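You operate a simulated robot arm through the tools that you are given. There is no shell and no other tool.

You are at the controls of a simulated robot arm. One attempt, no reset.

Task
Close the teal inlet valve, vent the blue test pot and slide the teal cup under the drain outlet.
Fine: the cup from the rubber mat at the back; inlet closed before the orange vent rocker goes to Open; it stays open; the green drain valve stays closed. Set down upright: what you pick out.

It is judged by the outcome, as a careful person would: the job done as asked, and still so three seconds after it is handed in. It fails if anything else is knocked over, pushed out of place, dropped, spilled or broken.

Robot
A 7-joint arm with a two-finger parallel gripper, fixed in place. Base frame: the origin is at the foot of the arm, x ahead of it, y to its left, z up; the work surface is at about z = 0.8. Readings come in m, rad, newtons and seconds.
With the tool pointing down near the work surface it reaches from about 0.3 to 0.7 m from the base axis. Its first joint turns from -1.152 to 1.152 rad. Payload 1.57 kg.
The tool frame sits at the grasp point between the pads (the TCP): z along the fingers, y along the line on which they close. The tips reach 0.03 m beyond it. The gripper opens to 0.11 m. The fingers are 0.024 m wide and 0.012 m thick; the gripper's body (0.048 by 0.112 m) begins 0.078 m behind the TCP.
Orientation is that of the tool frame in the base frame, as a unit quaternion [w, x, y, z]. With the fingers straight down and closing along the base's y, the tool's x points along the base's -x, its y along +y and its z along -z.

Tools
- The arm moves only by the tool apply_moves. Its argument "rows" is a list of rows, each a list of 7 numbers: the shift along the tool's x, y, z in m, then the turn, a rotation vector about the tool's x, y, z in rad, then the finger opening in m, from 0 to 0.11. In form: [[tx, ty, tz, rx, ry, rz, jaw], ...]. A call has 1 to 20 rows; each row is the pose to reach, as a shift and turn from the pose commanded when the call began, along the tool's axes at that moment. Rows are played at 5 a second. More than 0.05 m and 0.15 rad between two rows, or a gripper value outside its range, and nothing of the call is played. Where a pose cannot be reached the arm comes as near as it can. A force on the tool above 60 N (or 10 N above the force at the start of the call, whichever is more), or a blocked arm, ends the call early, and 0.2 s more pass. The fingers move at their own pace (about 0.108 m/s each) and stop on an object; they squeeze with about 35 N. The grip force told is the motor's: it shows also when the fingers shut on nothing. Time passes only in rows, and 0.2 s behind the last, so rows that repeat a pose let the fingers close. It gives the time, the measured TCP pose, the force on the tool (base axes), the opening and the grip force at its end, in the units of the frame above (readings bear some noise), with the torque about the TCP (base axes, N m) and any sound that the robot's microphone picked up.
- Cameras (640 x 400 px; columns grow to the right, rows downward): "scene" is fixed at [0.1528, -0.3845, 1.4028]; the picture's right is [0.87, -0.49, 0.00], its down [-0.29, -0.51, -0.81] and it looks along [0.40, 0.70, -0.59] (base axes); focal length 345 px, centre (320, 200). "wrist" rides on the gripper at [0.07, 0.016, -0.141] in the tool frame; the picture's right is [-0.23, 0.97, 0.00], its down [-0.86, -0.20, -0.48] and it looks along [-0.47, -0.11, 0.88] (tool axes); focal length 222 px, centre (320, 200). There is no depth. A picture from a camera that has moved, and an enlarged one, comes with that camera's place and axes in the base frame and with its lens.
- grab_frame(camera): a new picture of that camera. It takes no simulated time.
- close_up(camera, box): a new picture of the part [left, top, right, bottom] of that camera's present view, enlarged. It takes no simulated time.
- job_done(): hands the job in; it is judged then, once.

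Places have to be worked out from the pictures, the camera data and where the tool is seen. Open the gripper and draw the arm clear of the work before you hand the job in, unless the task says otherwise.

The tools are called after "Call:" by a JSON object that holds its "method" and its "body". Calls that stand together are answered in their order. apply_moves: Moves the arm, as the interface text tells. Its arguments: {"type":"object","properties":{"rows":{"type":"array"}},"required":["rows"]} The other tools are called the same way: grab_frame (camera) takes a picture; close_up (camera, box) takes an enlarged picture of a part of a camera's view; job_done () hands the job in.

At the start:

```text
t: 0.0
eef_pos: [0.4044, -0.0161, 1.204]
ee_rot: [0.0, 0.0, 1.0, 0.0]
force: [-0.4, 0.4, 1.0]
moment: [0.01, 0.01, 0.02]
gripper_width: 0.1099
finger_force: 0.1
```

scene: 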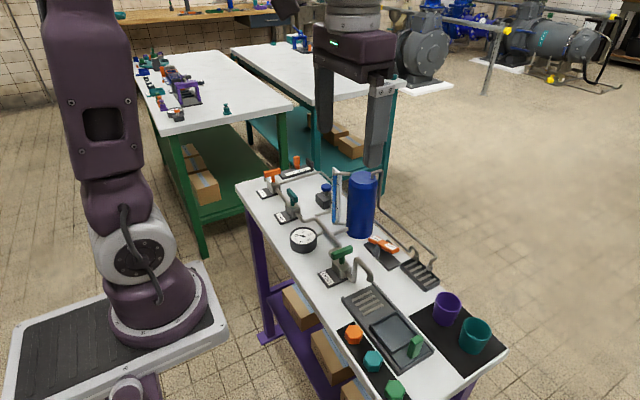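
wrist: 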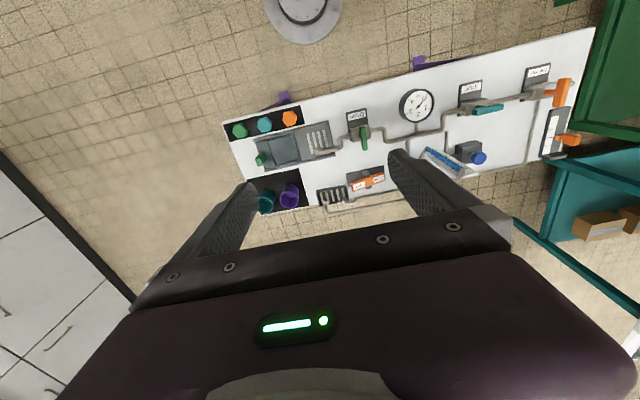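

The scene shows a bench with a line of valves, a blue pot, an orange rocker and two cups on a mat. I'll take enlarged views to identify each part before moving.

Call:
{"method": "close_up", "body": {"camera": "scene", "box": [230, 150, 390, 250]}}

Call:
{"method": "close_up", "body": {"camera": "scene", "box": [310, 220, 470, 320]}}

Call:
{"method": "close_up", "body": {"camera": "scene", "box": [330, 280, 522, 400]}}

Call:
{"method": "close_up", "body": {"camera": "wrist", "box": [220, 80, 412, 200]}}

Call:
{"method": "close_up", "body": {"camera": "wrist", "box": [392, 50, 600, 180]}}

```text
4.00 times, centred on (310, 200) of scene
camera zoom: at [0.1528, -0.3845, 1.4028], right [0.87, -0.49, 0.0], down [-0.29, -0.51, -0.81], along [0.4, 0.7, -0.59], focal length 1380 px, centre (360, 200)
```

zoom: 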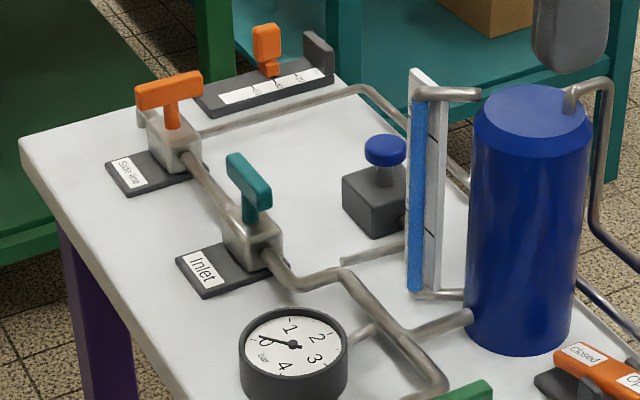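

```text
4.00 times, centred on (390, 270) of scene
camera zoom: at [0.1528, -0.3845, 1.4028], right [0.87, -0.49, 0.0], down [-0.29, -0.51, -0.81], along [0.4, 0.7, -0.59], focal length 1380 px, centre (40, -80)
```

zoom: 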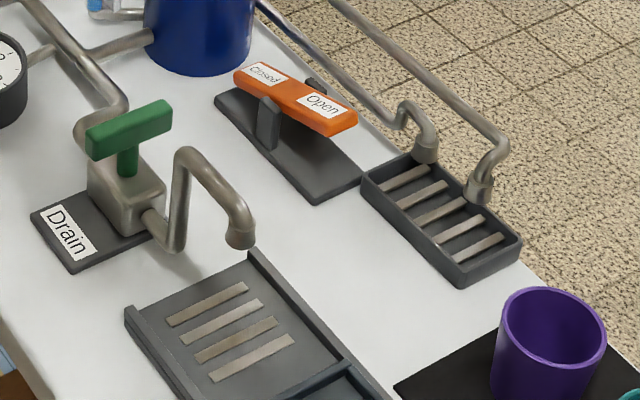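

```text
3.33 times, centred on (426, 340) of scene
camera zoom: at [0.1528, -0.3845, 1.4028], right [0.87, -0.49, 0.0], down [-0.29, -0.51, -0.81], along [0.4, 0.7, -0.59], focal length 1150 px, centre (-33, -267)
```

zoom: 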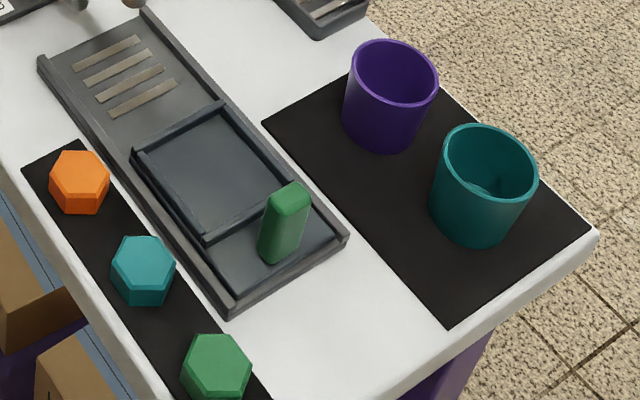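

```text
3.33 times, centred on (316, 140) of wrist
camera zoom: at [0.3362, 0.0006, 1.3449], right [0.23, 0.97, 0.0], down [0.86, -0.2, 0.48], along [0.47, -0.11, -0.88], focal length 740 px, centre (333, 400)
```

zoom: 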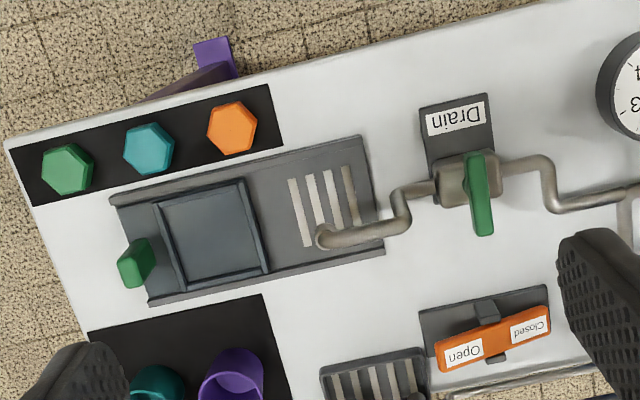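

```text
3.08 times, centred on (496, 115) of wrist
camera zoom: at [0.3362, 0.0006, 1.3449], right [0.23, 0.97, 0.0], down [0.86, -0.2, 0.48], along [0.47, -0.11, -0.88], focal length 684 px, centre (-222, 462)
```

zoom: 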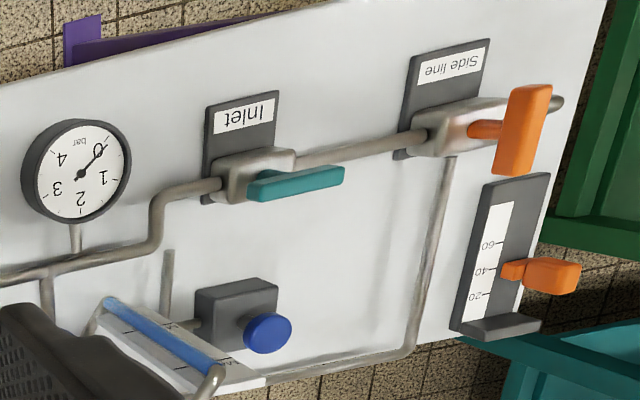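

The bench is aligned with the base axes. The teal Inlet handle lies along its pipe, so it is open, and the green Drain handle lies across its pipe, so it is closed. The Open end of the rocker looks raised, and the drain tray holds a sliding carriage with a green handle. I'll move the arm over the cup and tray end, staying high, for a closer wrist view.

Call:
{"method": "apply_moves", "body": {"rows": [[-0.005, -0.03, 0.02, 0, 0, 0, 0.11], [-0.01, -0.06, 0.04, 0, 0, 0, 0.11], [-0.015, -0.09, 0.06, 0, 0, 0, 0.11], [-0.02, -0.12, 0.08, 0, 0, 0, 0.11], [-0.025, -0.14, 0.1, 0, 0, 0, 0.11], [-0.025, -0.14, 0.1, 0, 0, 0, 0.11]]}}

Call:
{"method": "grab_frame", "body": {"camera": "wrist"}}

Call:
{"method": "grab_frame", "body": {"camera": "scene"}}

```text
t: 1.4
eef_pos: [0.4279, -0.1545, 1.1033]
ee_rot: [0.0, -0.001, 1.0, 0.0]
force: [-0.7, -0.1, -0.5]
moment: [-0.02, 0.04, 0.02]
gripper_width: 0.11
finger_force: 0.2
```

```text
taken
camera wrist: at [0.3586, -0.1385, 1.2442], right [0.23, 0.97, 0.0], down [0.85, -0.2, 0.48], along [0.47, -0.11, -0.88], focal length 222 px, centre (320, 200)
```

wrist: 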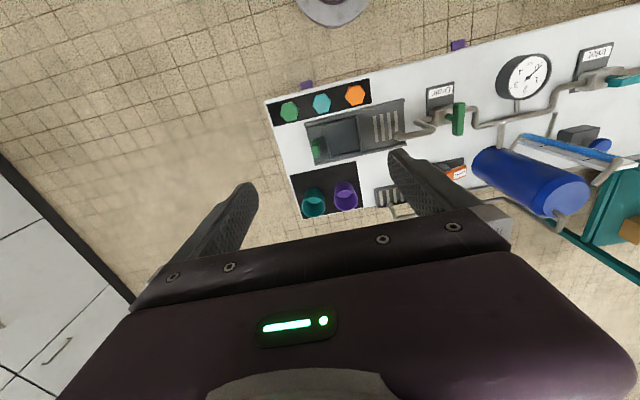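

```text
taken
```

scene: 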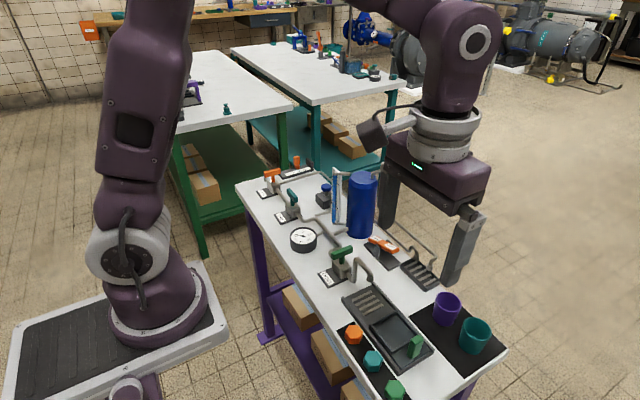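

The cups and tray are now clear of the fingers in the wrist view, so I'll enlarge the region to measure them.

Call:
{"method": "close_up", "body": {"camera": "wrist", "box": [260, 70, 420, 220]}}

Call:
{"method": "close_up", "body": {"camera": "wrist", "box": [380, 40, 640, 220]}}

Call:
{"method": "close_up", "body": {"camera": "scene", "box": [340, 220, 450, 290]}}

Call:
{"method": "close_up", "body": {"camera": "scene", "box": [330, 280, 450, 370]}}

```text
2.67 times, centred on (340, 145) of wrist
camera zoom: at [0.3586, -0.1385, 1.2442], right [0.23, 0.97, 0.0], down [0.85, -0.2, 0.48], along [0.47, -0.11, -0.88], focal length 592 px, centre (267, 347)
```

zoom: 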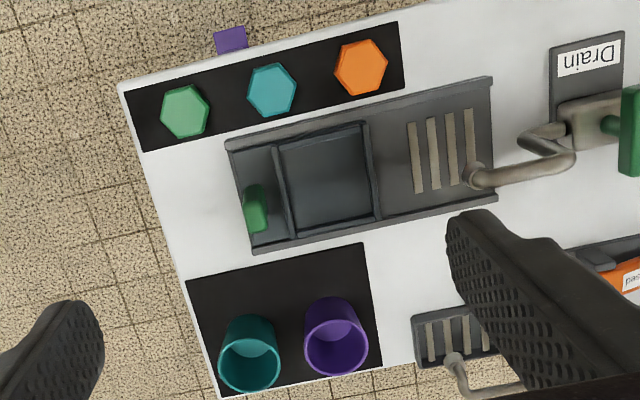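

```text
2.22 times, centred on (510, 130) of wrist
camera zoom: at [0.3586, -0.1385, 1.2442], right [0.23, 0.97, 0.0], down [0.85, -0.2, 0.48], along [0.47, -0.11, -0.88], focal length 494 px, centre (-102, 356)
```

zoom: 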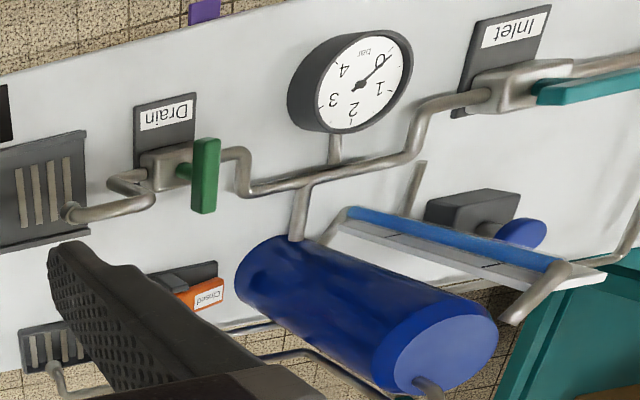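

```text
5.71 times, centred on (395, 255) of scene
camera zoom: at [0.1528, -0.3845, 1.4028], right [0.87, -0.49, 0.0], down [-0.29, -0.51, -0.81], along [0.4, 0.7, -0.59], focal length 1972 px, centre (-109, -114)
```

zoom: 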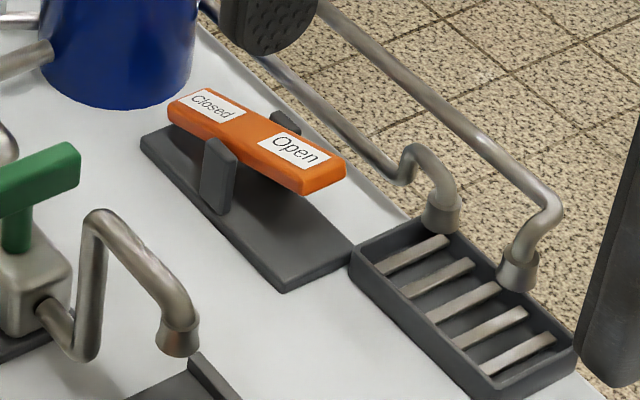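

```text
4.44 times, centred on (390, 325) of scene
camera zoom: at [0.1528, -0.3845, 1.4028], right [0.87, -0.49, 0.0], down [-0.29, -0.51, -0.81], along [0.4, 0.7, -0.59], focal length 1534 px, centre (9, -356)
```

zoom: 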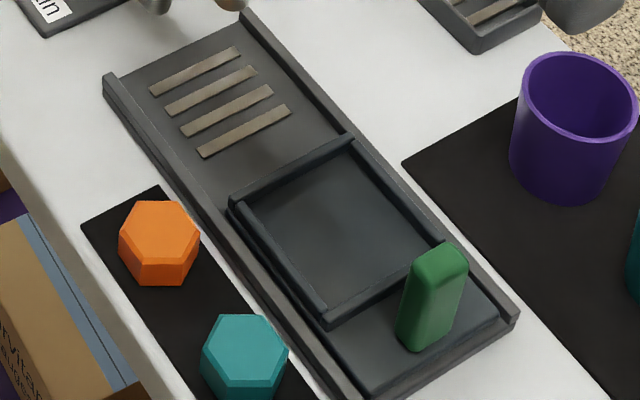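

The teal cup centre is about (0.585, -0.205) with its rim near z = 0.842. The carriage pocket is about (0.468, -0.120), the drain outlet about (0.47, -0.035, 0.865) and the Inlet handle about (0.468, 0.32, 0.856). The inlet comes first, so I'll travel at z = 1.10, above the pot, and look at its handle closely.

Call:
{"method": "apply_moves", "body": {"rows": [[0.005, 0.04, 0, 0, 0, 0, 0.11], [0.01, 0.085, 0, 0, 0, 0, 0.11], [0.015, 0.13, 0, 0, 0, 0, 0.11], [0.02, 0.175, 0, 0, 0, 0, 0.11], [0.026, 0.22, 0, 0, 0, 0, 0.11], [0.032, 0.265, 0, 0, 0, 0, 0.11], [0.038, 0.31, 0, 0, 0, 0, 0.11], [0.044, 0.355, 0, 0, 0, 0, 0.11], [0.05, 0.4, 0, 0, 0, 0, 0.11], [0.055, 0.445, 0, 0, 0, 0, 0.11], [0.058, 0.4845, 0, 0, 0, 0, 0.11], [0.058, 0.4845, 0, 0, 0, 0, 0.11]]}}

Call:
{"method": "grab_frame", "body": {"camera": "wrist"}}

```text
t: 4.0
eef_pos: [0.3722, 0.3285, 1.1018]
ee_rot: [0.0, 0.0, 1.0, 0.0]
force: [-0.4, 1.1, 0.2]
moment: [-0.05, 0.0, -0.03]
gripper_width: 0.11
finger_force: 0.1
```

```text
taken
camera wrist: at [0.3034, 0.3456, 1.2435], right [0.23, 0.97, 0.0], down [0.85, -0.2, 0.48], along [0.47, -0.11, -0.88], focal length 222 px, centre (320, 200)
```

wrist: 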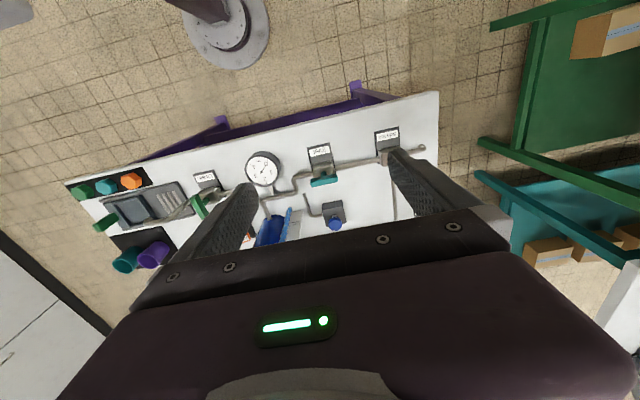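

The Inlet valve now sits between the fingers in the view; I'll enlarge it to see the handle shape and any stop.

Call:
{"method": "close_up", "body": {"camera": "wrist", "box": [280, 130, 360, 210]}}

Call:
{"method": "close_up", "body": {"camera": "wrist", "box": [180, 130, 430, 250]}}

Call:
{"method": "close_up", "body": {"camera": "scene", "box": [250, 160, 350, 225]}}

```text
5.00 times, centred on (320, 170) of wrist
camera zoom: at [0.3034, 0.3456, 1.2435], right [0.23, 0.97, 0.0], down [0.85, -0.2, 0.48], along [0.47, -0.11, -0.88], focal length 1111 px, centre (320, 350)
```

zoom: 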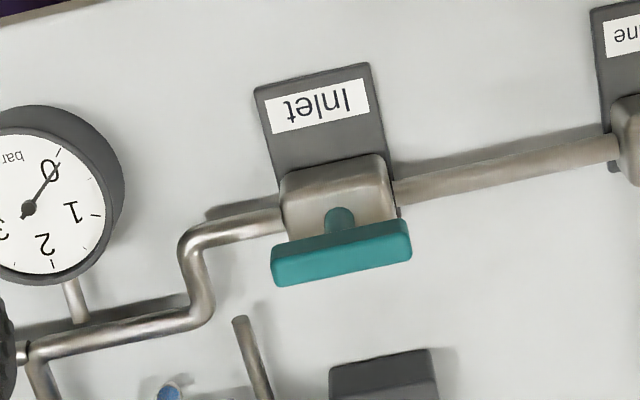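

```text
2.56 times, centred on (305, 190) of wrist
camera zoom: at [0.3034, 0.3456, 1.2435], right [0.23, 0.97, 0.0], down [0.85, -0.2, 0.48], along [0.47, -0.11, -0.88], focal length 569 px, centre (358, 226)
```

zoom: 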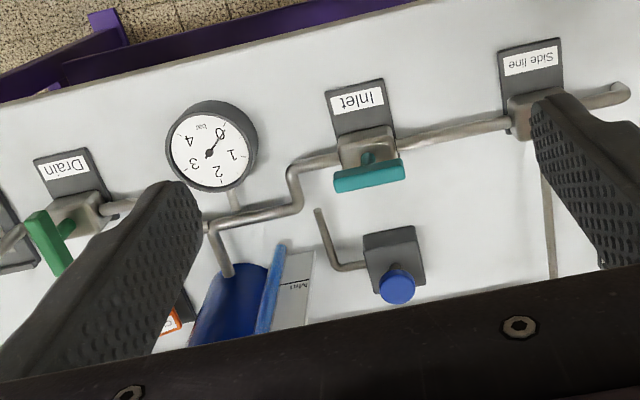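

```text
6.15 times, centred on (300, 192) of scene
camera zoom: at [0.1528, -0.3845, 1.4028], right [0.87, -0.49, 0.0], down [-0.29, -0.51, -0.81], along [0.4, 0.7, -0.59], focal length 2124 px, centre (443, 246)
```

zoom: 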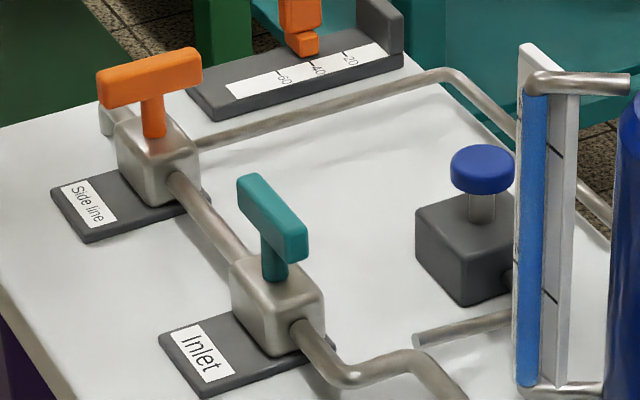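

The handle is a T-bar centred on its post, lying along the pipe at about (0.466, 0.316), with the bar around z 0.855–0.872 and 1.2 cm thick. I'll move above it and turn the tool -90° about its z, so the fingers close across the bar and can then turn it clockwise, narrowing the jaw to 0.05.

Call:
{"method": "apply_moves", "body": {"rows": [[-0.008, -0.001, 0.008, 0, 0, -0.1309, 0.09], [-0.016, -0.002, 0.017, 0, 0, -0.2618, 0.07], [-0.024, -0.003, 0.025, 0, 0, -0.3927, 0.05], [-0.032, -0.004, 0.033, 0, 0, -0.5236, 0.05], [-0.039, -0.005, 0.042, 0, 0, -0.6545, 0.05], [-0.047, -0.006, 0.05, 0, 0, -0.7854, 0.05], [-0.055, -0.007, 0.058, 0, 0, -0.9163, 0.05], [-0.063, -0.008, 0.067, 0, 0, -1.0472, 0.05], [-0.071, -0.009, 0.075, 0, 0, -1.1781, 0.05], [-0.079, -0.01, 0.083, 0, 0, -1.309, 0.05], [-0.087, -0.011, 0.092, 0, 0, -1.4399, 0.05], [-0.0946, -0.0124, 0.1, 0, 0, -1.5708, 0.05], [-0.0946, -0.0124, 0.1, 0, 0, -1.5708, 0.05]]}}

Call:
{"method": "grab_frame", "body": {"camera": "wrist"}}

Call:
{"method": "grab_frame", "body": {"camera": "scene"}}

```text
t: 6.8
eef_pos: [0.466, 0.3158, 1.0042]
ee_rot: [0.0, 0.708, -0.706, 0.0]
force: [-0.2, 0.3, -0.5]
moment: [0.02, 0.0, 0.0]
gripper_width: 0.0499
finger_force: 0.2
```

```text
taken
camera wrist: at [0.4508, 0.2468, 1.1449], right [-0.97, 0.23, 0.0], down [0.2, 0.86, 0.48], along [0.11, 0.47, -0.88], focal length 222 px, centre (320, 200)
```

wrist: 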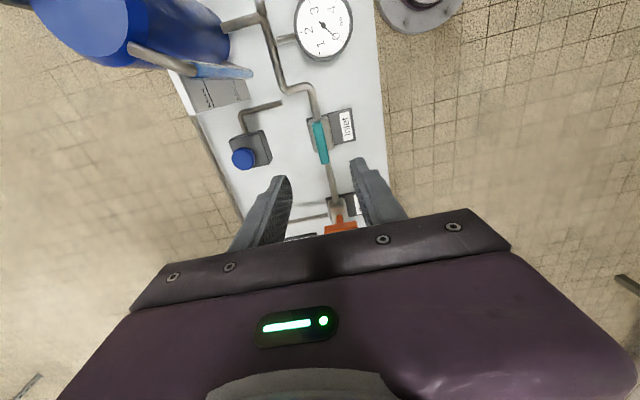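

```text
taken
```

scene: 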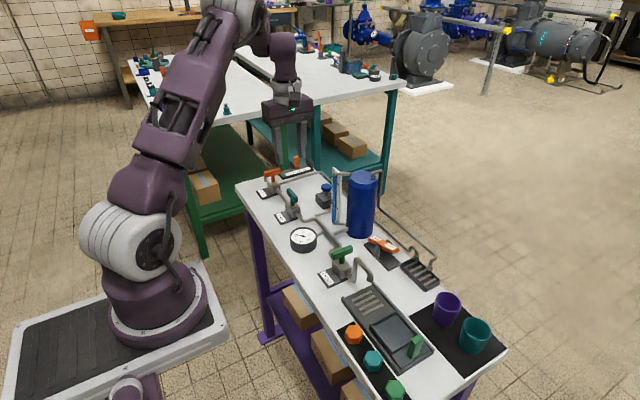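

The tool is above the handle and turned. I'll enlarge the wrist view to check how well the fingers line up with the bar.

Call:
{"method": "close_up", "body": {"camera": "wrist", "box": [230, 80, 410, 240]}}

Call:
{"method": "close_up", "body": {"camera": "scene", "box": [240, 90, 360, 225]}}

```text
2.50 times, centred on (320, 160) of wrist
camera zoom: at [0.4508, 0.2468, 1.1449], right [-0.97, 0.23, 0.0], down [0.2, 0.86, 0.48], along [0.11, 0.47, -0.88], focal length 555 px, centre (320, 300)
```

zoom: 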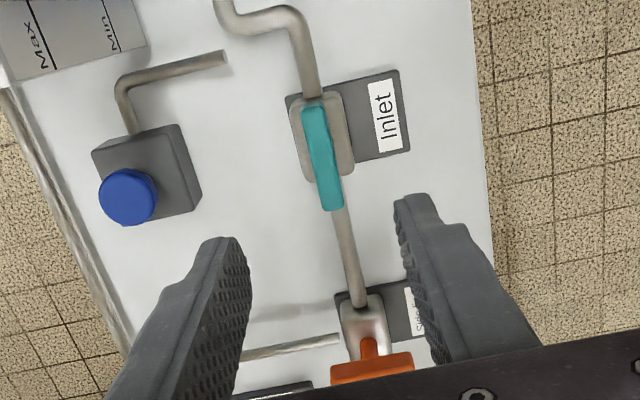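

```text
2.96 times, centred on (300, 158) of scene
camera zoom: at [0.1528, -0.3845, 1.4028], right [0.87, -0.49, 0.0], down [-0.29, -0.51, -0.81], along [0.4, 0.7, -0.59], focal length 1022 px, centre (379, 326)
```

zoom: 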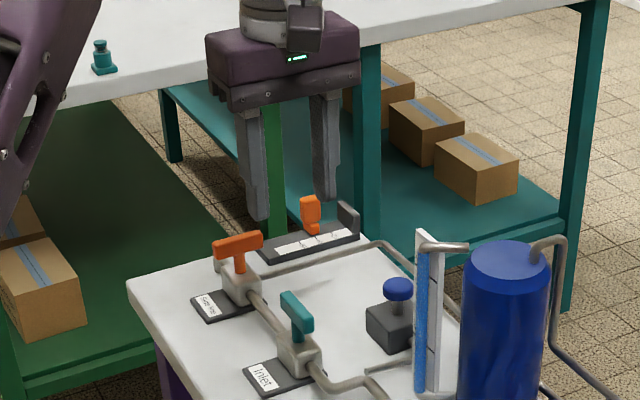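

The bar centre measures about (0.466, 0.315) and lies midway between the fingers; the valve body top is near z = 0.83. I'll descend to TCP z ≈ 0.877 so the tips stay above the body, then check before gripping.

Call:
{"method": "apply_moves", "body": {"rows": [[0, 0, 0.03, 0, 0, 0, 0.05], [0, 0, 0.06, 0, 0, 0, 0.05], [0, 0, 0.09, 0, 0, 0, 0.05], [0, 0, 0.11, 0, 0, 0, 0.05], [0, 0, 0.127, 0, 0, 0, 0.05], [0, 0, 0.127, 0, 0, 0, 0.05]]}}

Call:
{"method": "close_up", "body": {"camera": "wrist", "box": [200, 80, 440, 240]}}

Call:
{"method": "close_up", "body": {"camera": "scene", "box": [240, 130, 360, 225]}}

```text
t: 8.2
eef_pos: [0.4672, 0.3151, 0.8777]
ee_rot: [0.0, -0.707, 0.707, 0.0]
force: [0.9, -0.1, 0.3]
moment: [0.0, -0.01, 0.01]
gripper_width: 0.05
finger_force: 0.0
```

```text
2.50 times, centred on (320, 160) of wrist
camera zoom: at [0.4508, 0.2465, 1.0188], right [-0.97, 0.23, 0.0], down [0.2, 0.86, 0.48], along [0.11, 0.47, -0.88], focal length 555 px, centre (320, 300)
```

zoom: 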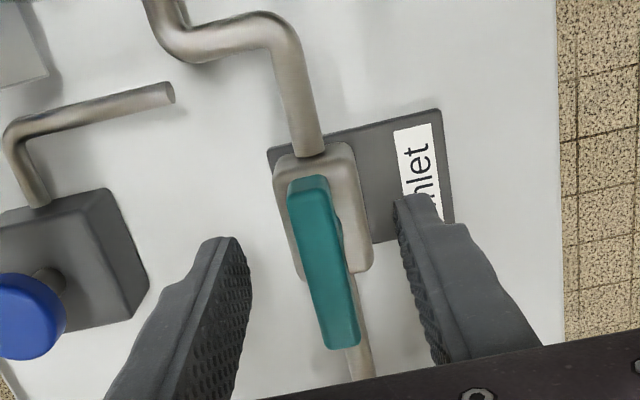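

```text
4.21 times, centred on (300, 178) of scene
camera zoom: at [0.1528, -0.3845, 1.4028], right [0.87, -0.49, 0.0], down [-0.29, -0.51, -0.81], along [0.4, 0.7, -0.59], focal length 1453 px, centre (404, 295)
```

zoom: 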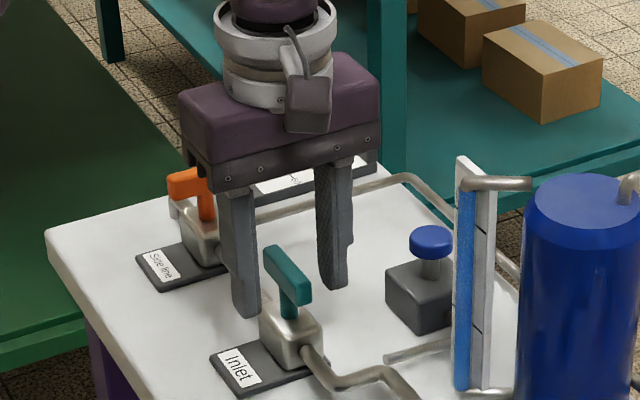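

Bar centre from this view is (0.466, 0.314), within 1 mm of the TCP, with the fingers straddling it. I'll close the fingers on the bar.

Call:
{"method": "apply_moves", "body": {"rows": [[0, 0, 0, 0, 0, 0, 0.02], [0, 0, 0, 0, 0, 0, 0.0], [0, 0, 0, 0, 0, 0, 0.0], [0, 0, 0, 0, 0, 0, 0.0]]}}

```text
t: 9.2
eef_pos: [0.4642, 0.3152, 0.8767]
ee_rot: [0.002, 0.707, -0.707, 0.0]
force: [-22.3, -2.8, 4.7]
moment: [-0.59, -0.03, -0.04]
gripper_width: 0.0116
finger_force: 29.6
```

The bar is gripped (11.6 mm), but there is a -22 N side load, so the bar lies about 2 mm toward -x of my command. I'll relieve that by shifting along tool +y, then read the force again.

Call:
{"method": "apply_moves", "body": {"rows": [[0, 0.001, 0, 0, 0, 0, 0.0], [0, 0.002, 0, 0, 0, 0, 0.0], [0, 0.002, 0, 0, 0, 0, 0.0]]}}

```text
t: 10.0
eef_pos: [0.464, 0.3145, 0.8768]
ee_rot: [0.0, -0.707, 0.708, 0.0]
force: [-18.6, -3.8, -1.2]
moment: [0.05, 0.18, -0.04]
gripper_width: 0.012
finger_force: 28.7
```

The side load fell only slightly, to -18.6 N; I'll shift a further 3 mm the same way and read it again.

Call:
{"method": "apply_moves", "body": {"rows": [[0, 0.001, 0, 0, 0, 0, 0.0], [0, 0.002, 0, 0, 0, 0, 0.0], [0, 0.003, 0, 0, 0, 0, 0.0], [0, 0.003, 0, 0, 0, 0, 0.0]]}}

```text
t: 11.0
eef_pos: [0.4657, 0.3161, 0.878]
ee_rot: [0.002, -0.707, 0.708, -0.001]
force: [22.8, 3.3, -12.6]
moment: [-0.24, 0.21, -0.01]
gripper_width: 0.012
finger_force: 29.1
```

The load reversed to +22.8 N, so the neutral point is about 1.5 mm back. I'll go there and start a small clockwise test turn (+0.1 rad about tool z), watching the torque.

Call:
{"method": "apply_moves", "body": {"rows": [[0, -0.0015, 0, 0, 0, 0, 0.0], [0, -0.0015, 0, 0, 0, 0.05, 0.0], [0, -0.0015, 0, 0, 0, 0.1, 0.0], [0, -0.0015, 0, 0, 0, 0.1, 0.0]]}}

```text
t: 12.0
eef_pos: [0.4656, 0.3158, 0.8765]
ee_rot: [0.0, -0.67, 0.742, -0.001]
force: [18.5, -6.1, 16.5]
moment: [-0.67, 0.14, 0.01]
gripper_width: 0.0116
finger_force: 29.1
```

The tool turned 0.1 rad with nearly no torque about z. I'll look to see whether the handle turned with it.

Call:
{"method": "close_up", "body": {"camera": "wrist", "box": [200, 80, 440, 240]}}

Call:
{"method": "close_up", "body": {"camera": "scene", "box": [260, 160, 330, 225]}}

```text
2.50 times, centred on (320, 160) of wrist
camera zoom: at [0.4417, 0.2485, 1.0188], right [-0.95, 0.32, 0.0], down [0.28, 0.83, 0.48], along [0.16, 0.45, -0.88], focal length 555 px, centre (320, 300)
```

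zoom: 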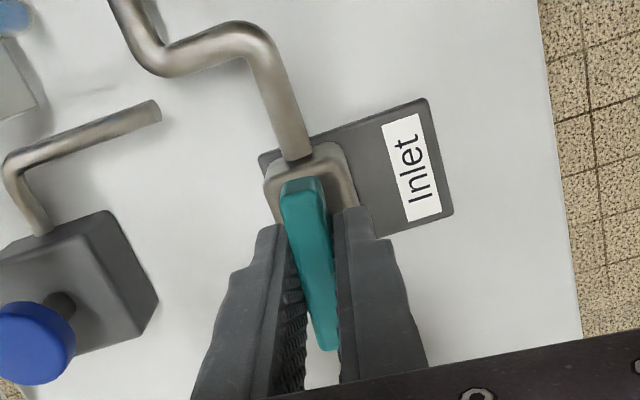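

```text
6.15 times, centred on (295, 192) of scene
camera zoom: at [0.153, -0.3848, 1.4027], right [0.87, -0.49, 0.0], down [-0.29, -0.51, -0.81], along [0.4, 0.7, -0.59], focal length 2124 px, centre (474, 246)
```

zoom: 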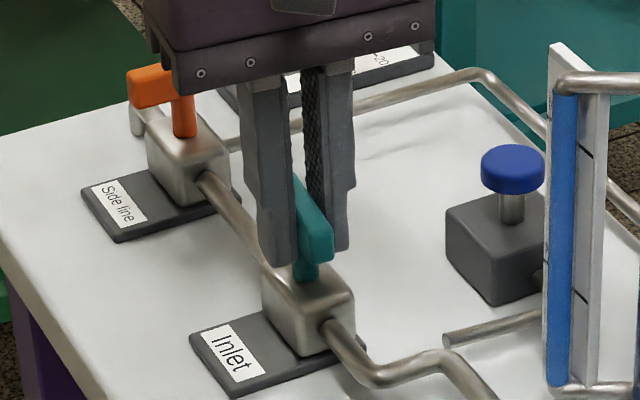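

The bar followed the fingers: it stayed aligned with them while the label plate rotated in the view. So clockwise is free, and I'll continue another 0.6 rad in steps.

Call:
{"method": "apply_moves", "body": {"rows": [[0, 0, 0, 0, 0, 0.1, 0.0], [0, 0, 0, 0, 0, 0.2, 0.0], [0, 0, 0, 0, 0, 0.3, 0.0], [0, 0, 0, 0, 0, 0.4, 0.0], [0, 0, 0, 0, 0, 0.5, 0.0], [0, 0, 0, 0, 0, 0.6, 0.0], [0, 0, 0, 0, 0, 0.6, 0.0]]}}

Call:
{"method": "close_up", "body": {"camera": "wrist", "box": [200, 80, 440, 240]}}

Call:
{"method": "close_up", "body": {"camera": "scene", "box": [260, 160, 330, 225]}}

```text
t: 13.6
eef_pos: [0.4644, 0.3148, 0.876]
ee_rot: [0.001, -0.421, 0.907, 0.0]
force: [29.4, -7.1, 17.1]
moment: [0.27, -0.38, 0.02]
gripper_width: 0.0121
finger_force: 29.1
```

```text
2.50 times, centred on (320, 160) of wrist
camera zoom: at [0.4075, 0.2731, 1.0176], right [-0.6, 0.8, 0.0], down [0.7, 0.53, 0.48], along [0.39, 0.29, -0.88], focal length 555 px, centre (320, 300)
```

zoom: 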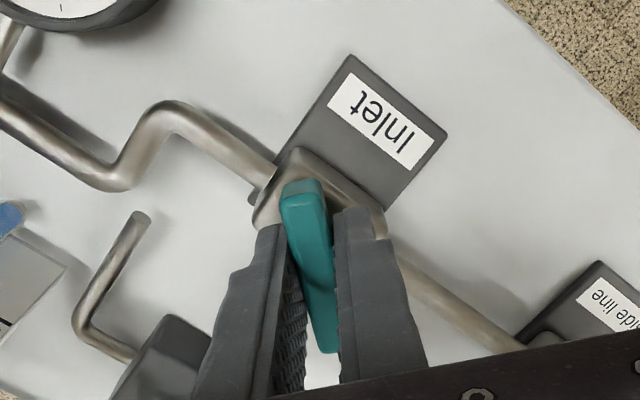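

```text
6.15 times, centred on (295, 192) of scene
camera zoom: at [0.1533, -0.3849, 1.4027], right [0.87, -0.49, 0.0], down [-0.29, -0.51, -0.81], along [0.4, 0.7, -0.59], focal length 2124 px, centre (474, 246)
```

zoom: 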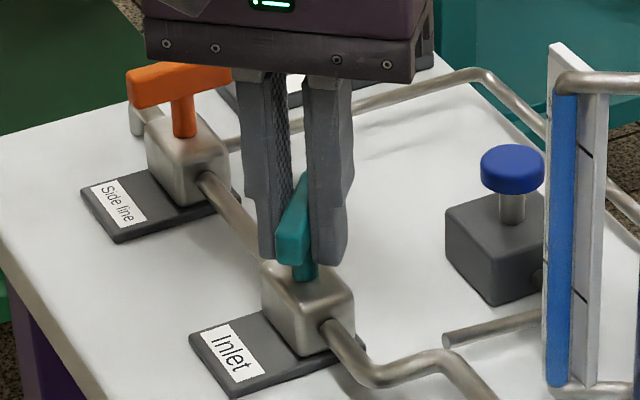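

The handle is about 40° round and following, with a 29 N side load. I'll shift 1.5 mm toward base +x to relieve it and continue 0.75 rad.

Call:
{"method": "apply_moves", "body": {"rows": [[-0.001, -0.0012, 0, 0, 0, 0.05, 0.0], [-0.001, -0.0012, 0, 0, 0, 0.15, 0.0], [-0.001, -0.0012, 0, 0, 0, 0.27, 0.0], [-0.001, -0.0012, 0, 0, 0, 0.39, 0.0], [-0.001, -0.0012, 0, 0, 0, 0.51, 0.0], [-0.001, -0.0012, 0, 0, 0, 0.63, 0.0], [-0.001, -0.0012, 0, 0, 0, 0.75, 0.0], [-0.001, -0.0012, 0, 0, 0, 0.75, 0.0]]}}

Call:
{"method": "close_up", "body": {"camera": "wrist", "box": [200, 80, 440, 240]}}

```text
t: 15.4
eef_pos: [0.4636, 0.3148, 0.8754]
ee_rot: [-0.001, -0.059, 0.998, 0.0]
force: [8.5, -13.9, 15.5]
moment: [-0.09, -0.03, -0.01]
gripper_width: 0.012
finger_force: 29.5
```

```text
2.50 times, centred on (320, 160) of wrist
camera zoom: at [0.3942, 0.3237, 1.0176], right [0.11, 0.99, 0.0], down [0.87, -0.1, 0.48], along [0.47, -0.05, -0.88], focal length 555 px, centre (320, 300)
```

zoom: 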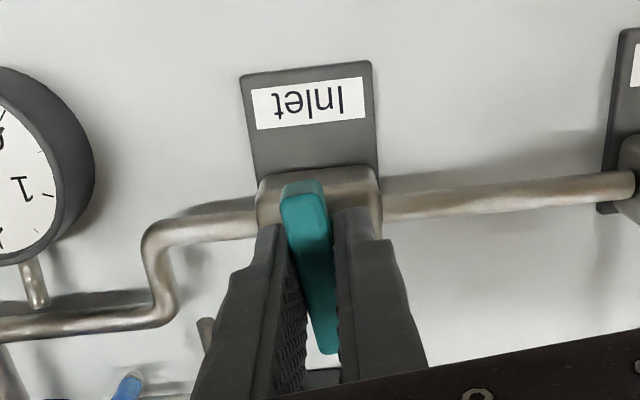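

It is now about 6.8° short of a full quarter turn and still moving with little torque. I'll finish the last 0.12 rad plus a slight margin, stopping if a stop pushes back.

Call:
{"method": "apply_moves", "body": {"rows": [[0, 0, 0, 0, 0, 0.06, 0.0], [0, 0, 0, 0, 0, 0.12, 0.0], [0, 0, 0, 0, 0, 0.14, 0.0], [0, 0, 0, 0, 0, 0.14, 0.0]]}}

Call:
{"method": "close_up", "body": {"camera": "wrist", "box": [200, 80, 440, 240]}}

Call:
{"method": "close_up", "body": {"camera": "scene", "box": [250, 160, 350, 225]}}

```text
t: 16.4
eef_pos: [0.4645, 0.3158, 0.8764]
ee_rot: [-0.001, 0.009, 1.0, -0.001]
force: [0.7, -20.2, 13.0]
moment: [0.01, -0.06, 0.66]
gripper_width: 0.012
finger_force: 28.8
```

```text
2.50 times, centred on (320, 160) of wrist
camera zoom: at [0.396, 0.3335, 1.0176], right [0.25, 0.97, 0.0], down [0.85, -0.21, 0.48], along [0.46, -0.12, -0.88], focal length 555 px, centre (320, 300)
```

zoom: 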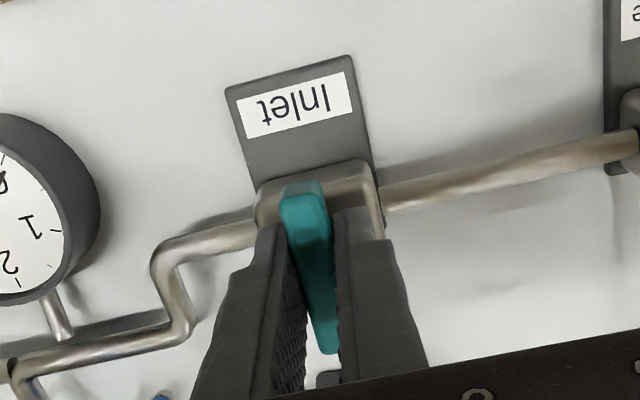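

```text
6.15 times, centred on (300, 192) of scene
camera zoom: at [0.1526, -0.3851, 1.4027], right [0.87, -0.49, 0.0], down [-0.29, -0.51, -0.81], along [0.4, 0.7, -0.59], focal length 2124 px, centre (443, 246)
```

zoom: 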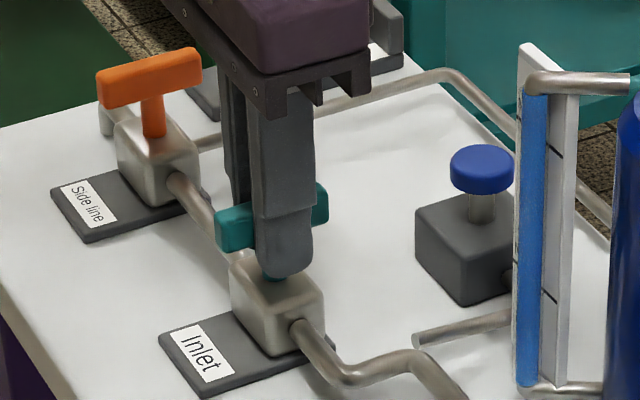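

A stop torque of 0.66 N·m appeared at a full quarter turn, and the scene shows the teal bar across the pipe, so the inlet is closed. I'll relieve the -20 N side load, open the fingers evenly and rise straight up.

Call:
{"method": "apply_moves", "body": {"rows": [[0, -0.0012, 0, 0, 0, 0, 0.0], [0, -0.0012, 0, 0, 0, 0, 0.045], [0, -0.0012, 0, 0, 0, 0, 0.045], [0, -0.0012, 0, 0, 0, 0, 0.045], [0, -0.0012, -0.03, 0, 0, 0, 0.045], [0, -0.0012, -0.07, 0, 0, 0, 0.045], [0, -0.0012, -0.11, 0, 0, 0, 0.045], [0, -0.0012, -0.11, 0, 0, 0, 0.045]]}}

Call:
{"method": "close_up", "body": {"camera": "scene", "box": [250, 160, 350, 225]}}

Call:
{"method": "grab_frame", "body": {"camera": "wrist"}}

```text
t: 18.2
eef_pos: [0.4641, 0.3124, 0.987]
ee_rot: [0.0, 0.01, 1.0, 0.0]
force: [0.4, -1.1, 0.6]
moment: [0.01, 0.0, 0.01]
gripper_width: 0.0449
finger_force: 0.0
```

```text
6.15 times, centred on (300, 192) of scene
camera zoom: at [0.1528, -0.3845, 1.4028], right [0.87, -0.49, 0.0], down [-0.29, -0.51, -0.81], along [0.4, 0.7, -0.59], focal length 2124 px, centre (443, 246)
```

zoom: 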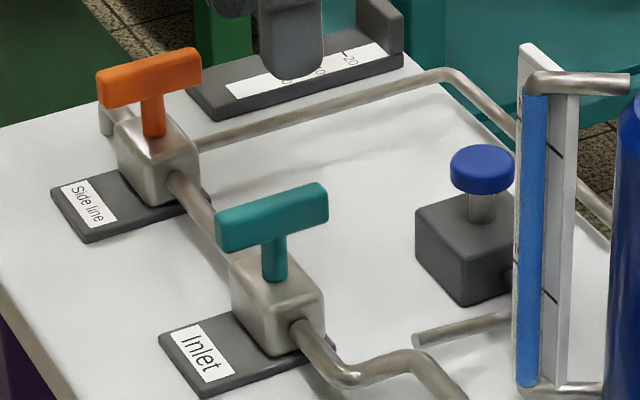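

```text
taken
camera wrist: at [0.3954, 0.3307, 1.1287], right [0.25, 0.97, 0.0], down [0.85, -0.22, 0.48], along [0.46, -0.12, -0.88], focal length 222 px, centre (320, 200)
```

wrist: 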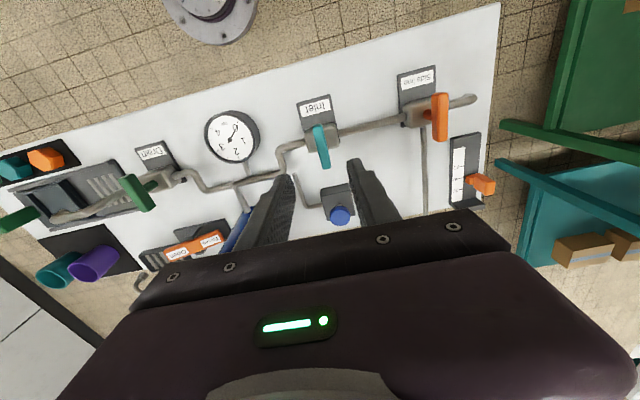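

The inlet bar is now across its pipe like the closed side-line handle, and the hand is free. Next I'll rise to z ≈ 1.10, travel toward the rocker clear of the pot, square up the tool and look closely.

Call:
{"method": "apply_moves", "body": {"rows": [[0, 0, -0.04, 0, 0, -0.019, 0.045], [0, 0, -0.08, 0, 0, -0.019, 0.02], [0, 0, -0.113, 0, 0, -0.019, 0.0], [-0.006, -0.045, -0.113, 0, 0, -0.019, 0.0], [-0.012, -0.09, -0.113, 0, 0, -0.019, 0.0], [-0.018, -0.135, -0.113, 0, 0, -0.019, 0.0], [-0.024, -0.18, -0.113, 0, 0, -0.019, 0.0], [-0.03, -0.22, -0.113, 0, 0, -0.019, 0.0], [-0.036, -0.252, -0.09, 0, 0, -0.019, 0.0], [-0.036, -0.252, -0.063, 0, 0, -0.019, 0.0], [-0.036, -0.252, -0.063, 0, 0, -0.019, 0.0]]}}

Call:
{"method": "grab_frame", "body": {"camera": "wrist"}}

Call:
{"method": "close_up", "body": {"camera": "scene", "box": [340, 220, 450, 290]}}

```text
t: 20.6
eef_pos: [0.4952, 0.0608, 1.0511]
ee_rot: [0.001, 0.0, 1.0, 0.0]
force: [0.2, 0.8, -0.1]
moment: [-0.02, 0.0, 0.01]
gripper_width: 0.0
finger_force: 21.5
```

```text
taken
camera wrist: at [0.4265, 0.0781, 1.1922], right [0.23, 0.97, 0.0], down [0.86, -0.2, 0.48], along [0.47, -0.11, -0.88], focal length 222 px, centre (320, 200)
```

wrist: 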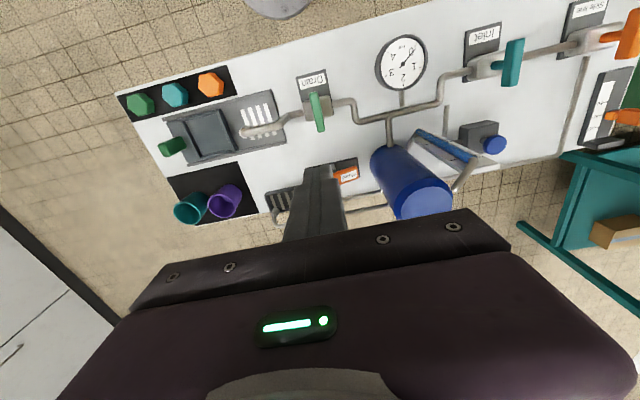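

```text
5.71 times, centred on (395, 255) of scene
camera zoom: at [0.1528, -0.3845, 1.4028], right [0.87, -0.49, 0.0], down [-0.29, -0.51, -0.81], along [0.4, 0.7, -0.59], focal length 1972 px, centre (-109, -114)
```

zoom: 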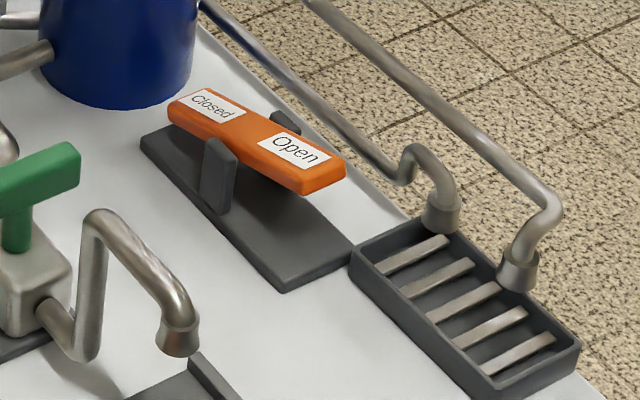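

The Open label centre triangulates to (0.589, 0.041, 0.840) and the Closed one to (0.589, 0.096, 0.818), so the Open end is up. The vent pipes run along x ≈ 0.635 at z ≈ 0.86. With the fingers closed, I'll move above the Open end at (0.589, 0.032) and stop with the tips about 3 cm above it.

Call:
{"method": "apply_moves", "body": {"rows": [[-0.031, -0.01, 0, 0, 0, 0, 0.0], [-0.062, -0.02, 0, 0, 0, 0, 0.0], [-0.0935, -0.029, 0, 0, 0, 0, 0.0], [-0.0935, -0.029, 0.04, 0, 0, 0, 0.0], [-0.0935, -0.029, 0.08, 0, 0, 0, 0.0], [-0.0935, -0.029, 0.12, 0, 0, 0, 0.0], [-0.0935, -0.029, 0.148, 0, 0, 0, 0.0], [-0.0935, -0.029, 0.148, 0, 0, 0, 0.0]]}}

Call:
{"method": "close_up", "body": {"camera": "wrist", "box": [220, 100, 440, 240]}}

Call:
{"method": "close_up", "body": {"camera": "scene", "box": [340, 200, 450, 290]}}

```text
t: 22.4
eef_pos: [0.589, 0.0306, 0.901]
ee_rot: [0.0, 0.0, 1.0, 0.0]
force: [1.1, 0.1, 0.9]
moment: [-0.01, 0.02, -0.01]
gripper_width: 0.0
finger_force: 21.2
```

```text
2.86 times, centred on (330, 170) of wrist
camera zoom: at [0.5204, 0.0483, 1.0425], right [0.23, 0.97, 0.0], down [0.85, -0.2, 0.48], along [0.47, -0.11, -0.88], focal length 635 px, centre (291, 286)
```

zoom: 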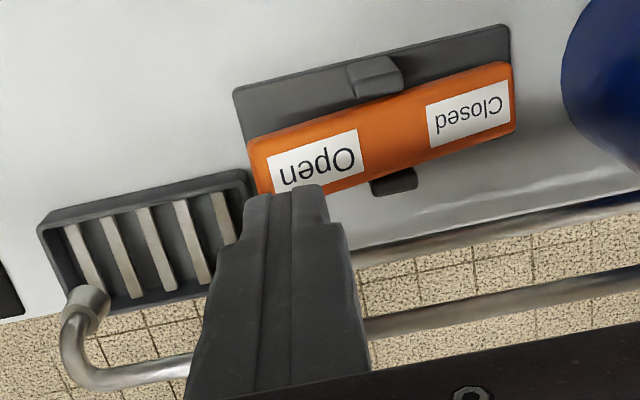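

```text
4.44 times, centred on (395, 245) of scene
camera zoom: at [0.1528, -0.3845, 1.4028], right [0.87, -0.49, 0.0], down [-0.29, -0.51, -0.81], along [0.4, 0.7, -0.59], focal length 1534 px, centre (-13, 0)
```

zoom: 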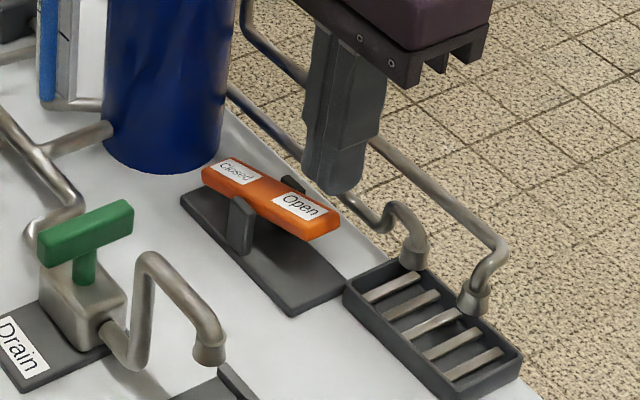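

The Open end spans y ≈ 0.022–0.05 with its centre at x ≈ 0.586. I'll nudge to (0.586, 0.033) and press down slowly, reading the force partway.

Call:
{"method": "apply_moves", "body": {"rows": [[0.003, 0.002, 0.005, 0, 0, 0, 0.0], [0.003, 0.002, 0.015, 0, 0, 0, 0.0], [0.003, 0.002, 0.025, 0, 0, 0, 0.0], [0.003, 0.002, 0.03, 0, 0, 0, 0.0], [0.003, 0.002, 0.035, 0, 0, 0, 0.0], [0.003, 0.002, 0.035, 0, 0, 0, 0.0]]}}

Call:
{"method": "close_up", "body": {"camera": "scene", "box": [340, 200, 450, 290]}}

```text
t: 23.8
eef_pos: [0.5866, 0.0347, 0.8672]
ee_rot: [0.0, 0.0, 1.0, 0.0]
force: [0.2, -0.3, 1.1]
moment: [-0.02, -0.02, -0.01]
gripper_width: 0.0
finger_force: 21.6
```

```text
4.44 times, centred on (395, 245) of scene
camera zoom: at [0.1528, -0.3845, 1.4028], right [0.87, -0.49, 0.0], down [-0.29, -0.51, -0.81], along [0.4, 0.7, -0.59], focal length 1534 px, centre (-13, 0)
```

zoom: 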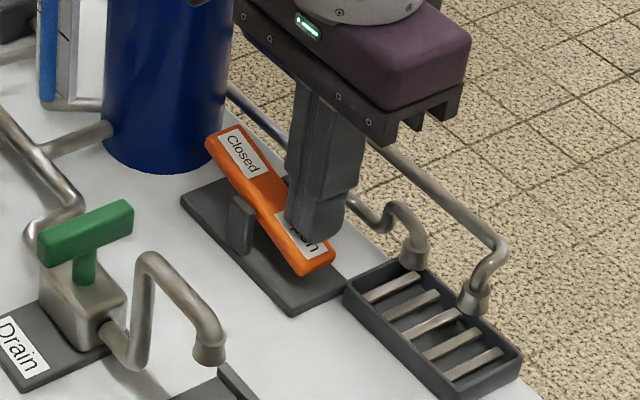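

The rocker has tipped over: the Closed end is up and the Open end is down. I'll press a few millimetres further to confirm it is fully seated against its stop.

Call:
{"method": "apply_moves", "body": {"rows": [[0, 0, 0.003, 0, 0, 0, 0.0], [0, 0, 0.006, 0, 0, 0, 0.0], [0, 0, 0.009, 0, 0, 0, 0.0], [0, 0, 0.009, 0, 0, 0, 0.0]]}}

Call:
{"method": "close_up", "body": {"camera": "wrist", "box": [220, 100, 440, 240]}}

```text
t: 24.4
eef_pos: [0.5859, 0.0341, 0.8651]
ee_rot: [0.001, 0.0, 1.0, -0.001]
force: [-11.5, -0.5, 22.8]
moment: [0.18, 0.4, 0.13]
gripper_width: 0.0
finger_force: 21.0
stopped in row 3: the force on the tool passed its limit at 69 N (the readings are from after the stop); the commanded pose is now the measured one
```

```text
2.86 times, centred on (330, 170) of wrist
camera zoom: at [0.517, 0.0519, 1.0067], right [0.23, 0.97, 0.0], down [0.85, -0.2, 0.48], along [0.47, -0.11, -0.88], focal length 635 px, centre (291, 286)
```

zoom: 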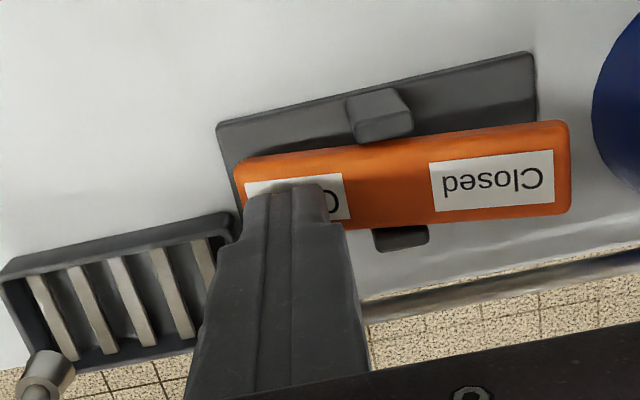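

It is on its hard stop with the Open end fully down. I'll lift straight away and check that it stays open.

Call:
{"method": "apply_moves", "body": {"rows": [[0, 0, -0.01, 0, 0, 0, 0.0], [0, 0, -0.04, 0, 0, 0, 0.0], [0, 0, -0.08, 0, 0, 0, 0.0], [0, 0, -0.12, 0, 0, 0, 0.0], [0, 0, -0.16, 0, 0, 0, 0.0], [0, 0, -0.2, 0, 0, 0, 0.0], [0, 0, -0.22, 0, 0, 0, 0.0], [0, 0, -0.22, 0, 0, 0, 0.0]]}}

Call:
{"method": "close_up", "body": {"camera": "scene", "box": [340, 200, 450, 290]}}

Call:
{"method": "close_up", "body": {"camera": "scene", "box": [240, 160, 400, 290]}}

```text
t: 26.2
eef_pos: [0.5872, 0.0337, 1.084]
ee_rot: [0.001, 0.0, 1.0, 0.0]
force: [0.2, 0.4, 0.8]
moment: [-0.08, 0.0, 0.04]
gripper_width: 0.0001
finger_force: 21.7
```

```text
4.44 times, centred on (395, 245) of scene
camera zoom: at [0.1528, -0.3845, 1.4028], right [0.87, -0.49, 0.0], down [-0.29, -0.51, -0.81], along [0.4, 0.7, -0.59], focal length 1534 px, centre (-13, 0)
```

zoom: 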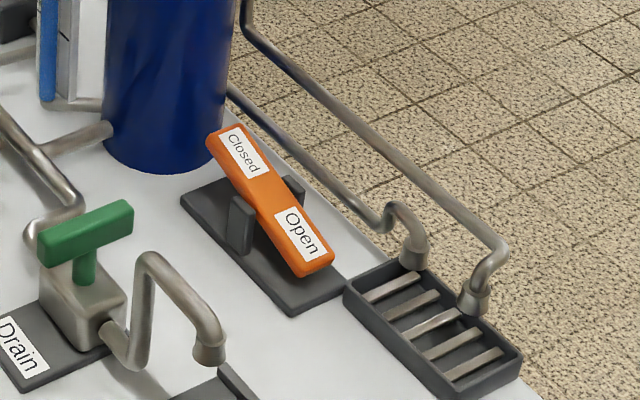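

```text
3.08 times, centred on (320, 225) of scene
camera zoom: at [0.1528, -0.3845, 1.4028], right [0.87, -0.49, 0.0], down [-0.29, -0.51, -0.81], along [0.4, 0.7, -0.59], focal length 1062 px, centre (320, 123)
```

zoom: 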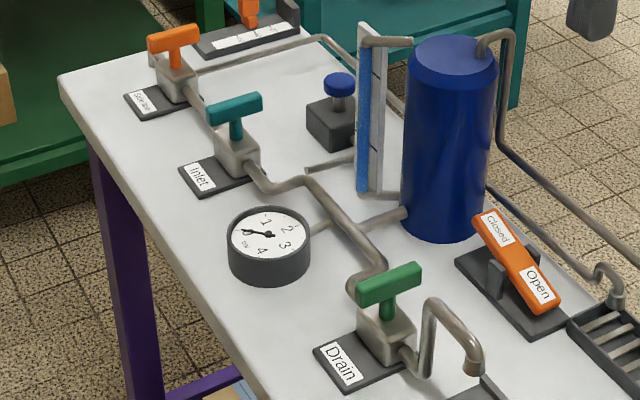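

The rocker stays Open, the inlet is still closed and the drain handle is still across its pipe. Next is the cup: I'll travel at height to above it at (0.585, -0.205), turning the tool -90° so the fingers close along x and stay away from the purple cup.

Call:
{"method": "apply_moves", "body": {"rows": [[0, -0.02, 0, 0, 0, -0.1309, 0.03], [0, -0.04, 0, 0, 0, -0.2618, 0.06], [0, -0.06, 0, 0, 0, -0.3927, 0.08], [0, -0.08, 0, 0, 0, -0.5236, 0.08], [0, -0.1, 0, 0, 0, -0.6545, 0.08], [0, -0.12, 0, 0, 0, -0.7854, 0.08], [0, -0.14, 0, 0, 0, -0.9163, 0.08], [0, -0.16, 0.01, 0, 0, -1.0472, 0.08], [0, -0.18, 0.02, 0, 0, -1.1781, 0.08], [0.001, -0.2, 0.03, 0, 0, -1.309, 0.08], [0.002, -0.22, 0.045, 0, 0, -1.4399, 0.08], [0.002, -0.239, 0.064, 0, 0, -1.5708, 0.08], [0.002, -0.239, 0.064, 0, 0, -1.5708, 0.08]]}}

Call:
{"method": "grab_frame", "body": {"camera": "wrist"}}

Call:
{"method": "close_up", "body": {"camera": "scene", "box": [330, 240, 522, 400]}}

```text
t: 29.0
eef_pos: [0.5847, -0.2061, 1.0211]
ee_rot: [0.0, -0.707, 0.707, -0.001]
force: [-0.2, 0.2, 0.6]
moment: [0.01, -0.01, -0.03]
gripper_width: 0.0801
finger_force: 0.0
```

```text
taken
camera wrist: at [0.5698, -0.2748, 1.1625], right [-0.97, 0.23, 0.0], down [0.2, 0.86, 0.48], along [0.11, 0.47, -0.88], focal length 222 px, centre (320, 200)
```

wrist: 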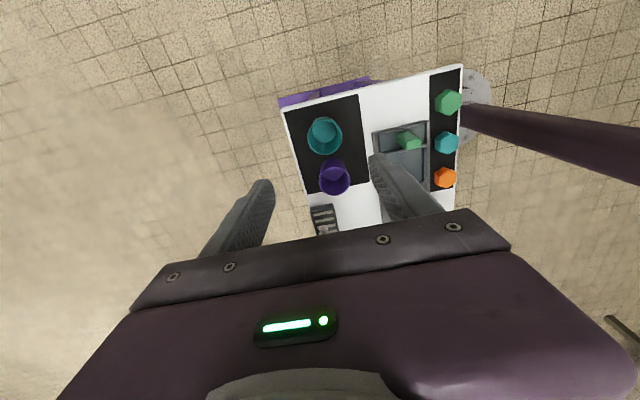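

```text
2.50 times, centred on (426, 320) of scene
camera zoom: at [0.1528, -0.3845, 1.4028], right [0.87, -0.49, 0.0], down [-0.29, -0.51, -0.81], along [0.4, 0.7, -0.59], focal length 863 px, centre (55, -100)
```

zoom: 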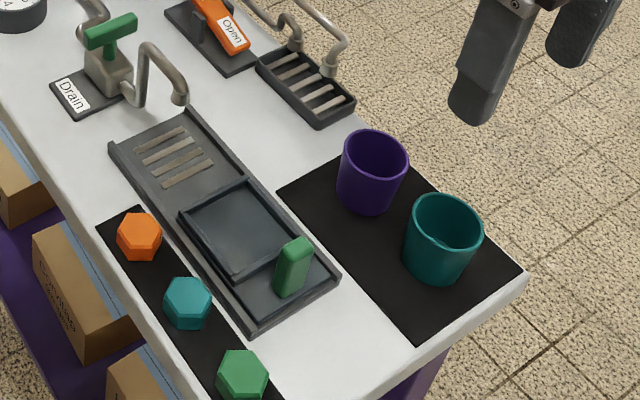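

Call:
{"method": "close_up", "body": {"camera": "wrist", "box": [270, 60, 480, 240]}}

Call:
{"method": "close_up", "body": {"camera": "scene", "box": [420, 280, 510, 370]}}

```text
2.22 times, centred on (375, 150) of wrist
camera zoom: at [0.5698, -0.2748, 1.1625], right [-0.97, 0.23, 0.0], down [0.2, 0.86, 0.48], along [0.11, 0.47, -0.88], focal length 494 px, centre (198, 311)
```

zoom: 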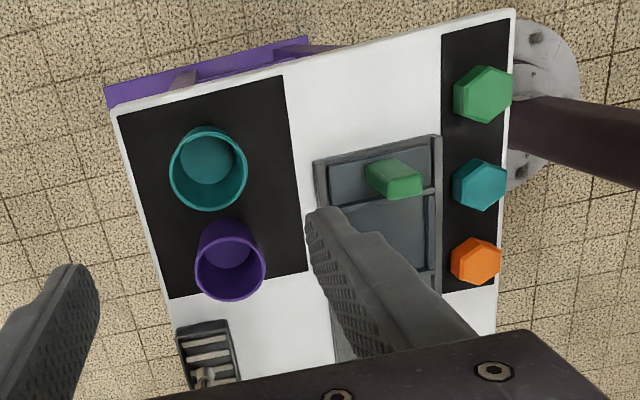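

```text
4.44 times, centred on (465, 325) of scene
camera zoom: at [0.1528, -0.3845, 1.4028], right [0.87, -0.49, 0.0], down [-0.29, -0.51, -0.81], along [0.4, 0.7, -0.59], focal length 1534 px, centre (-324, -356)
```

zoom: 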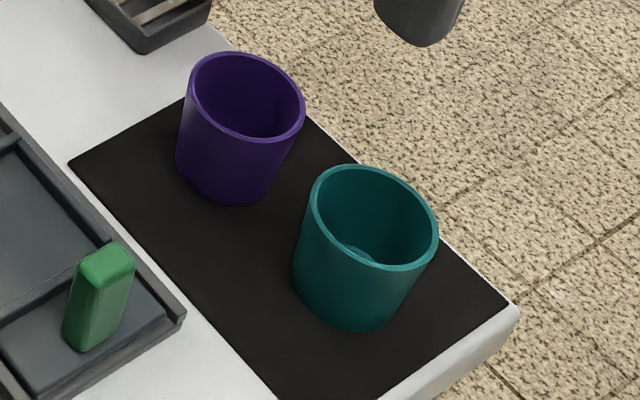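

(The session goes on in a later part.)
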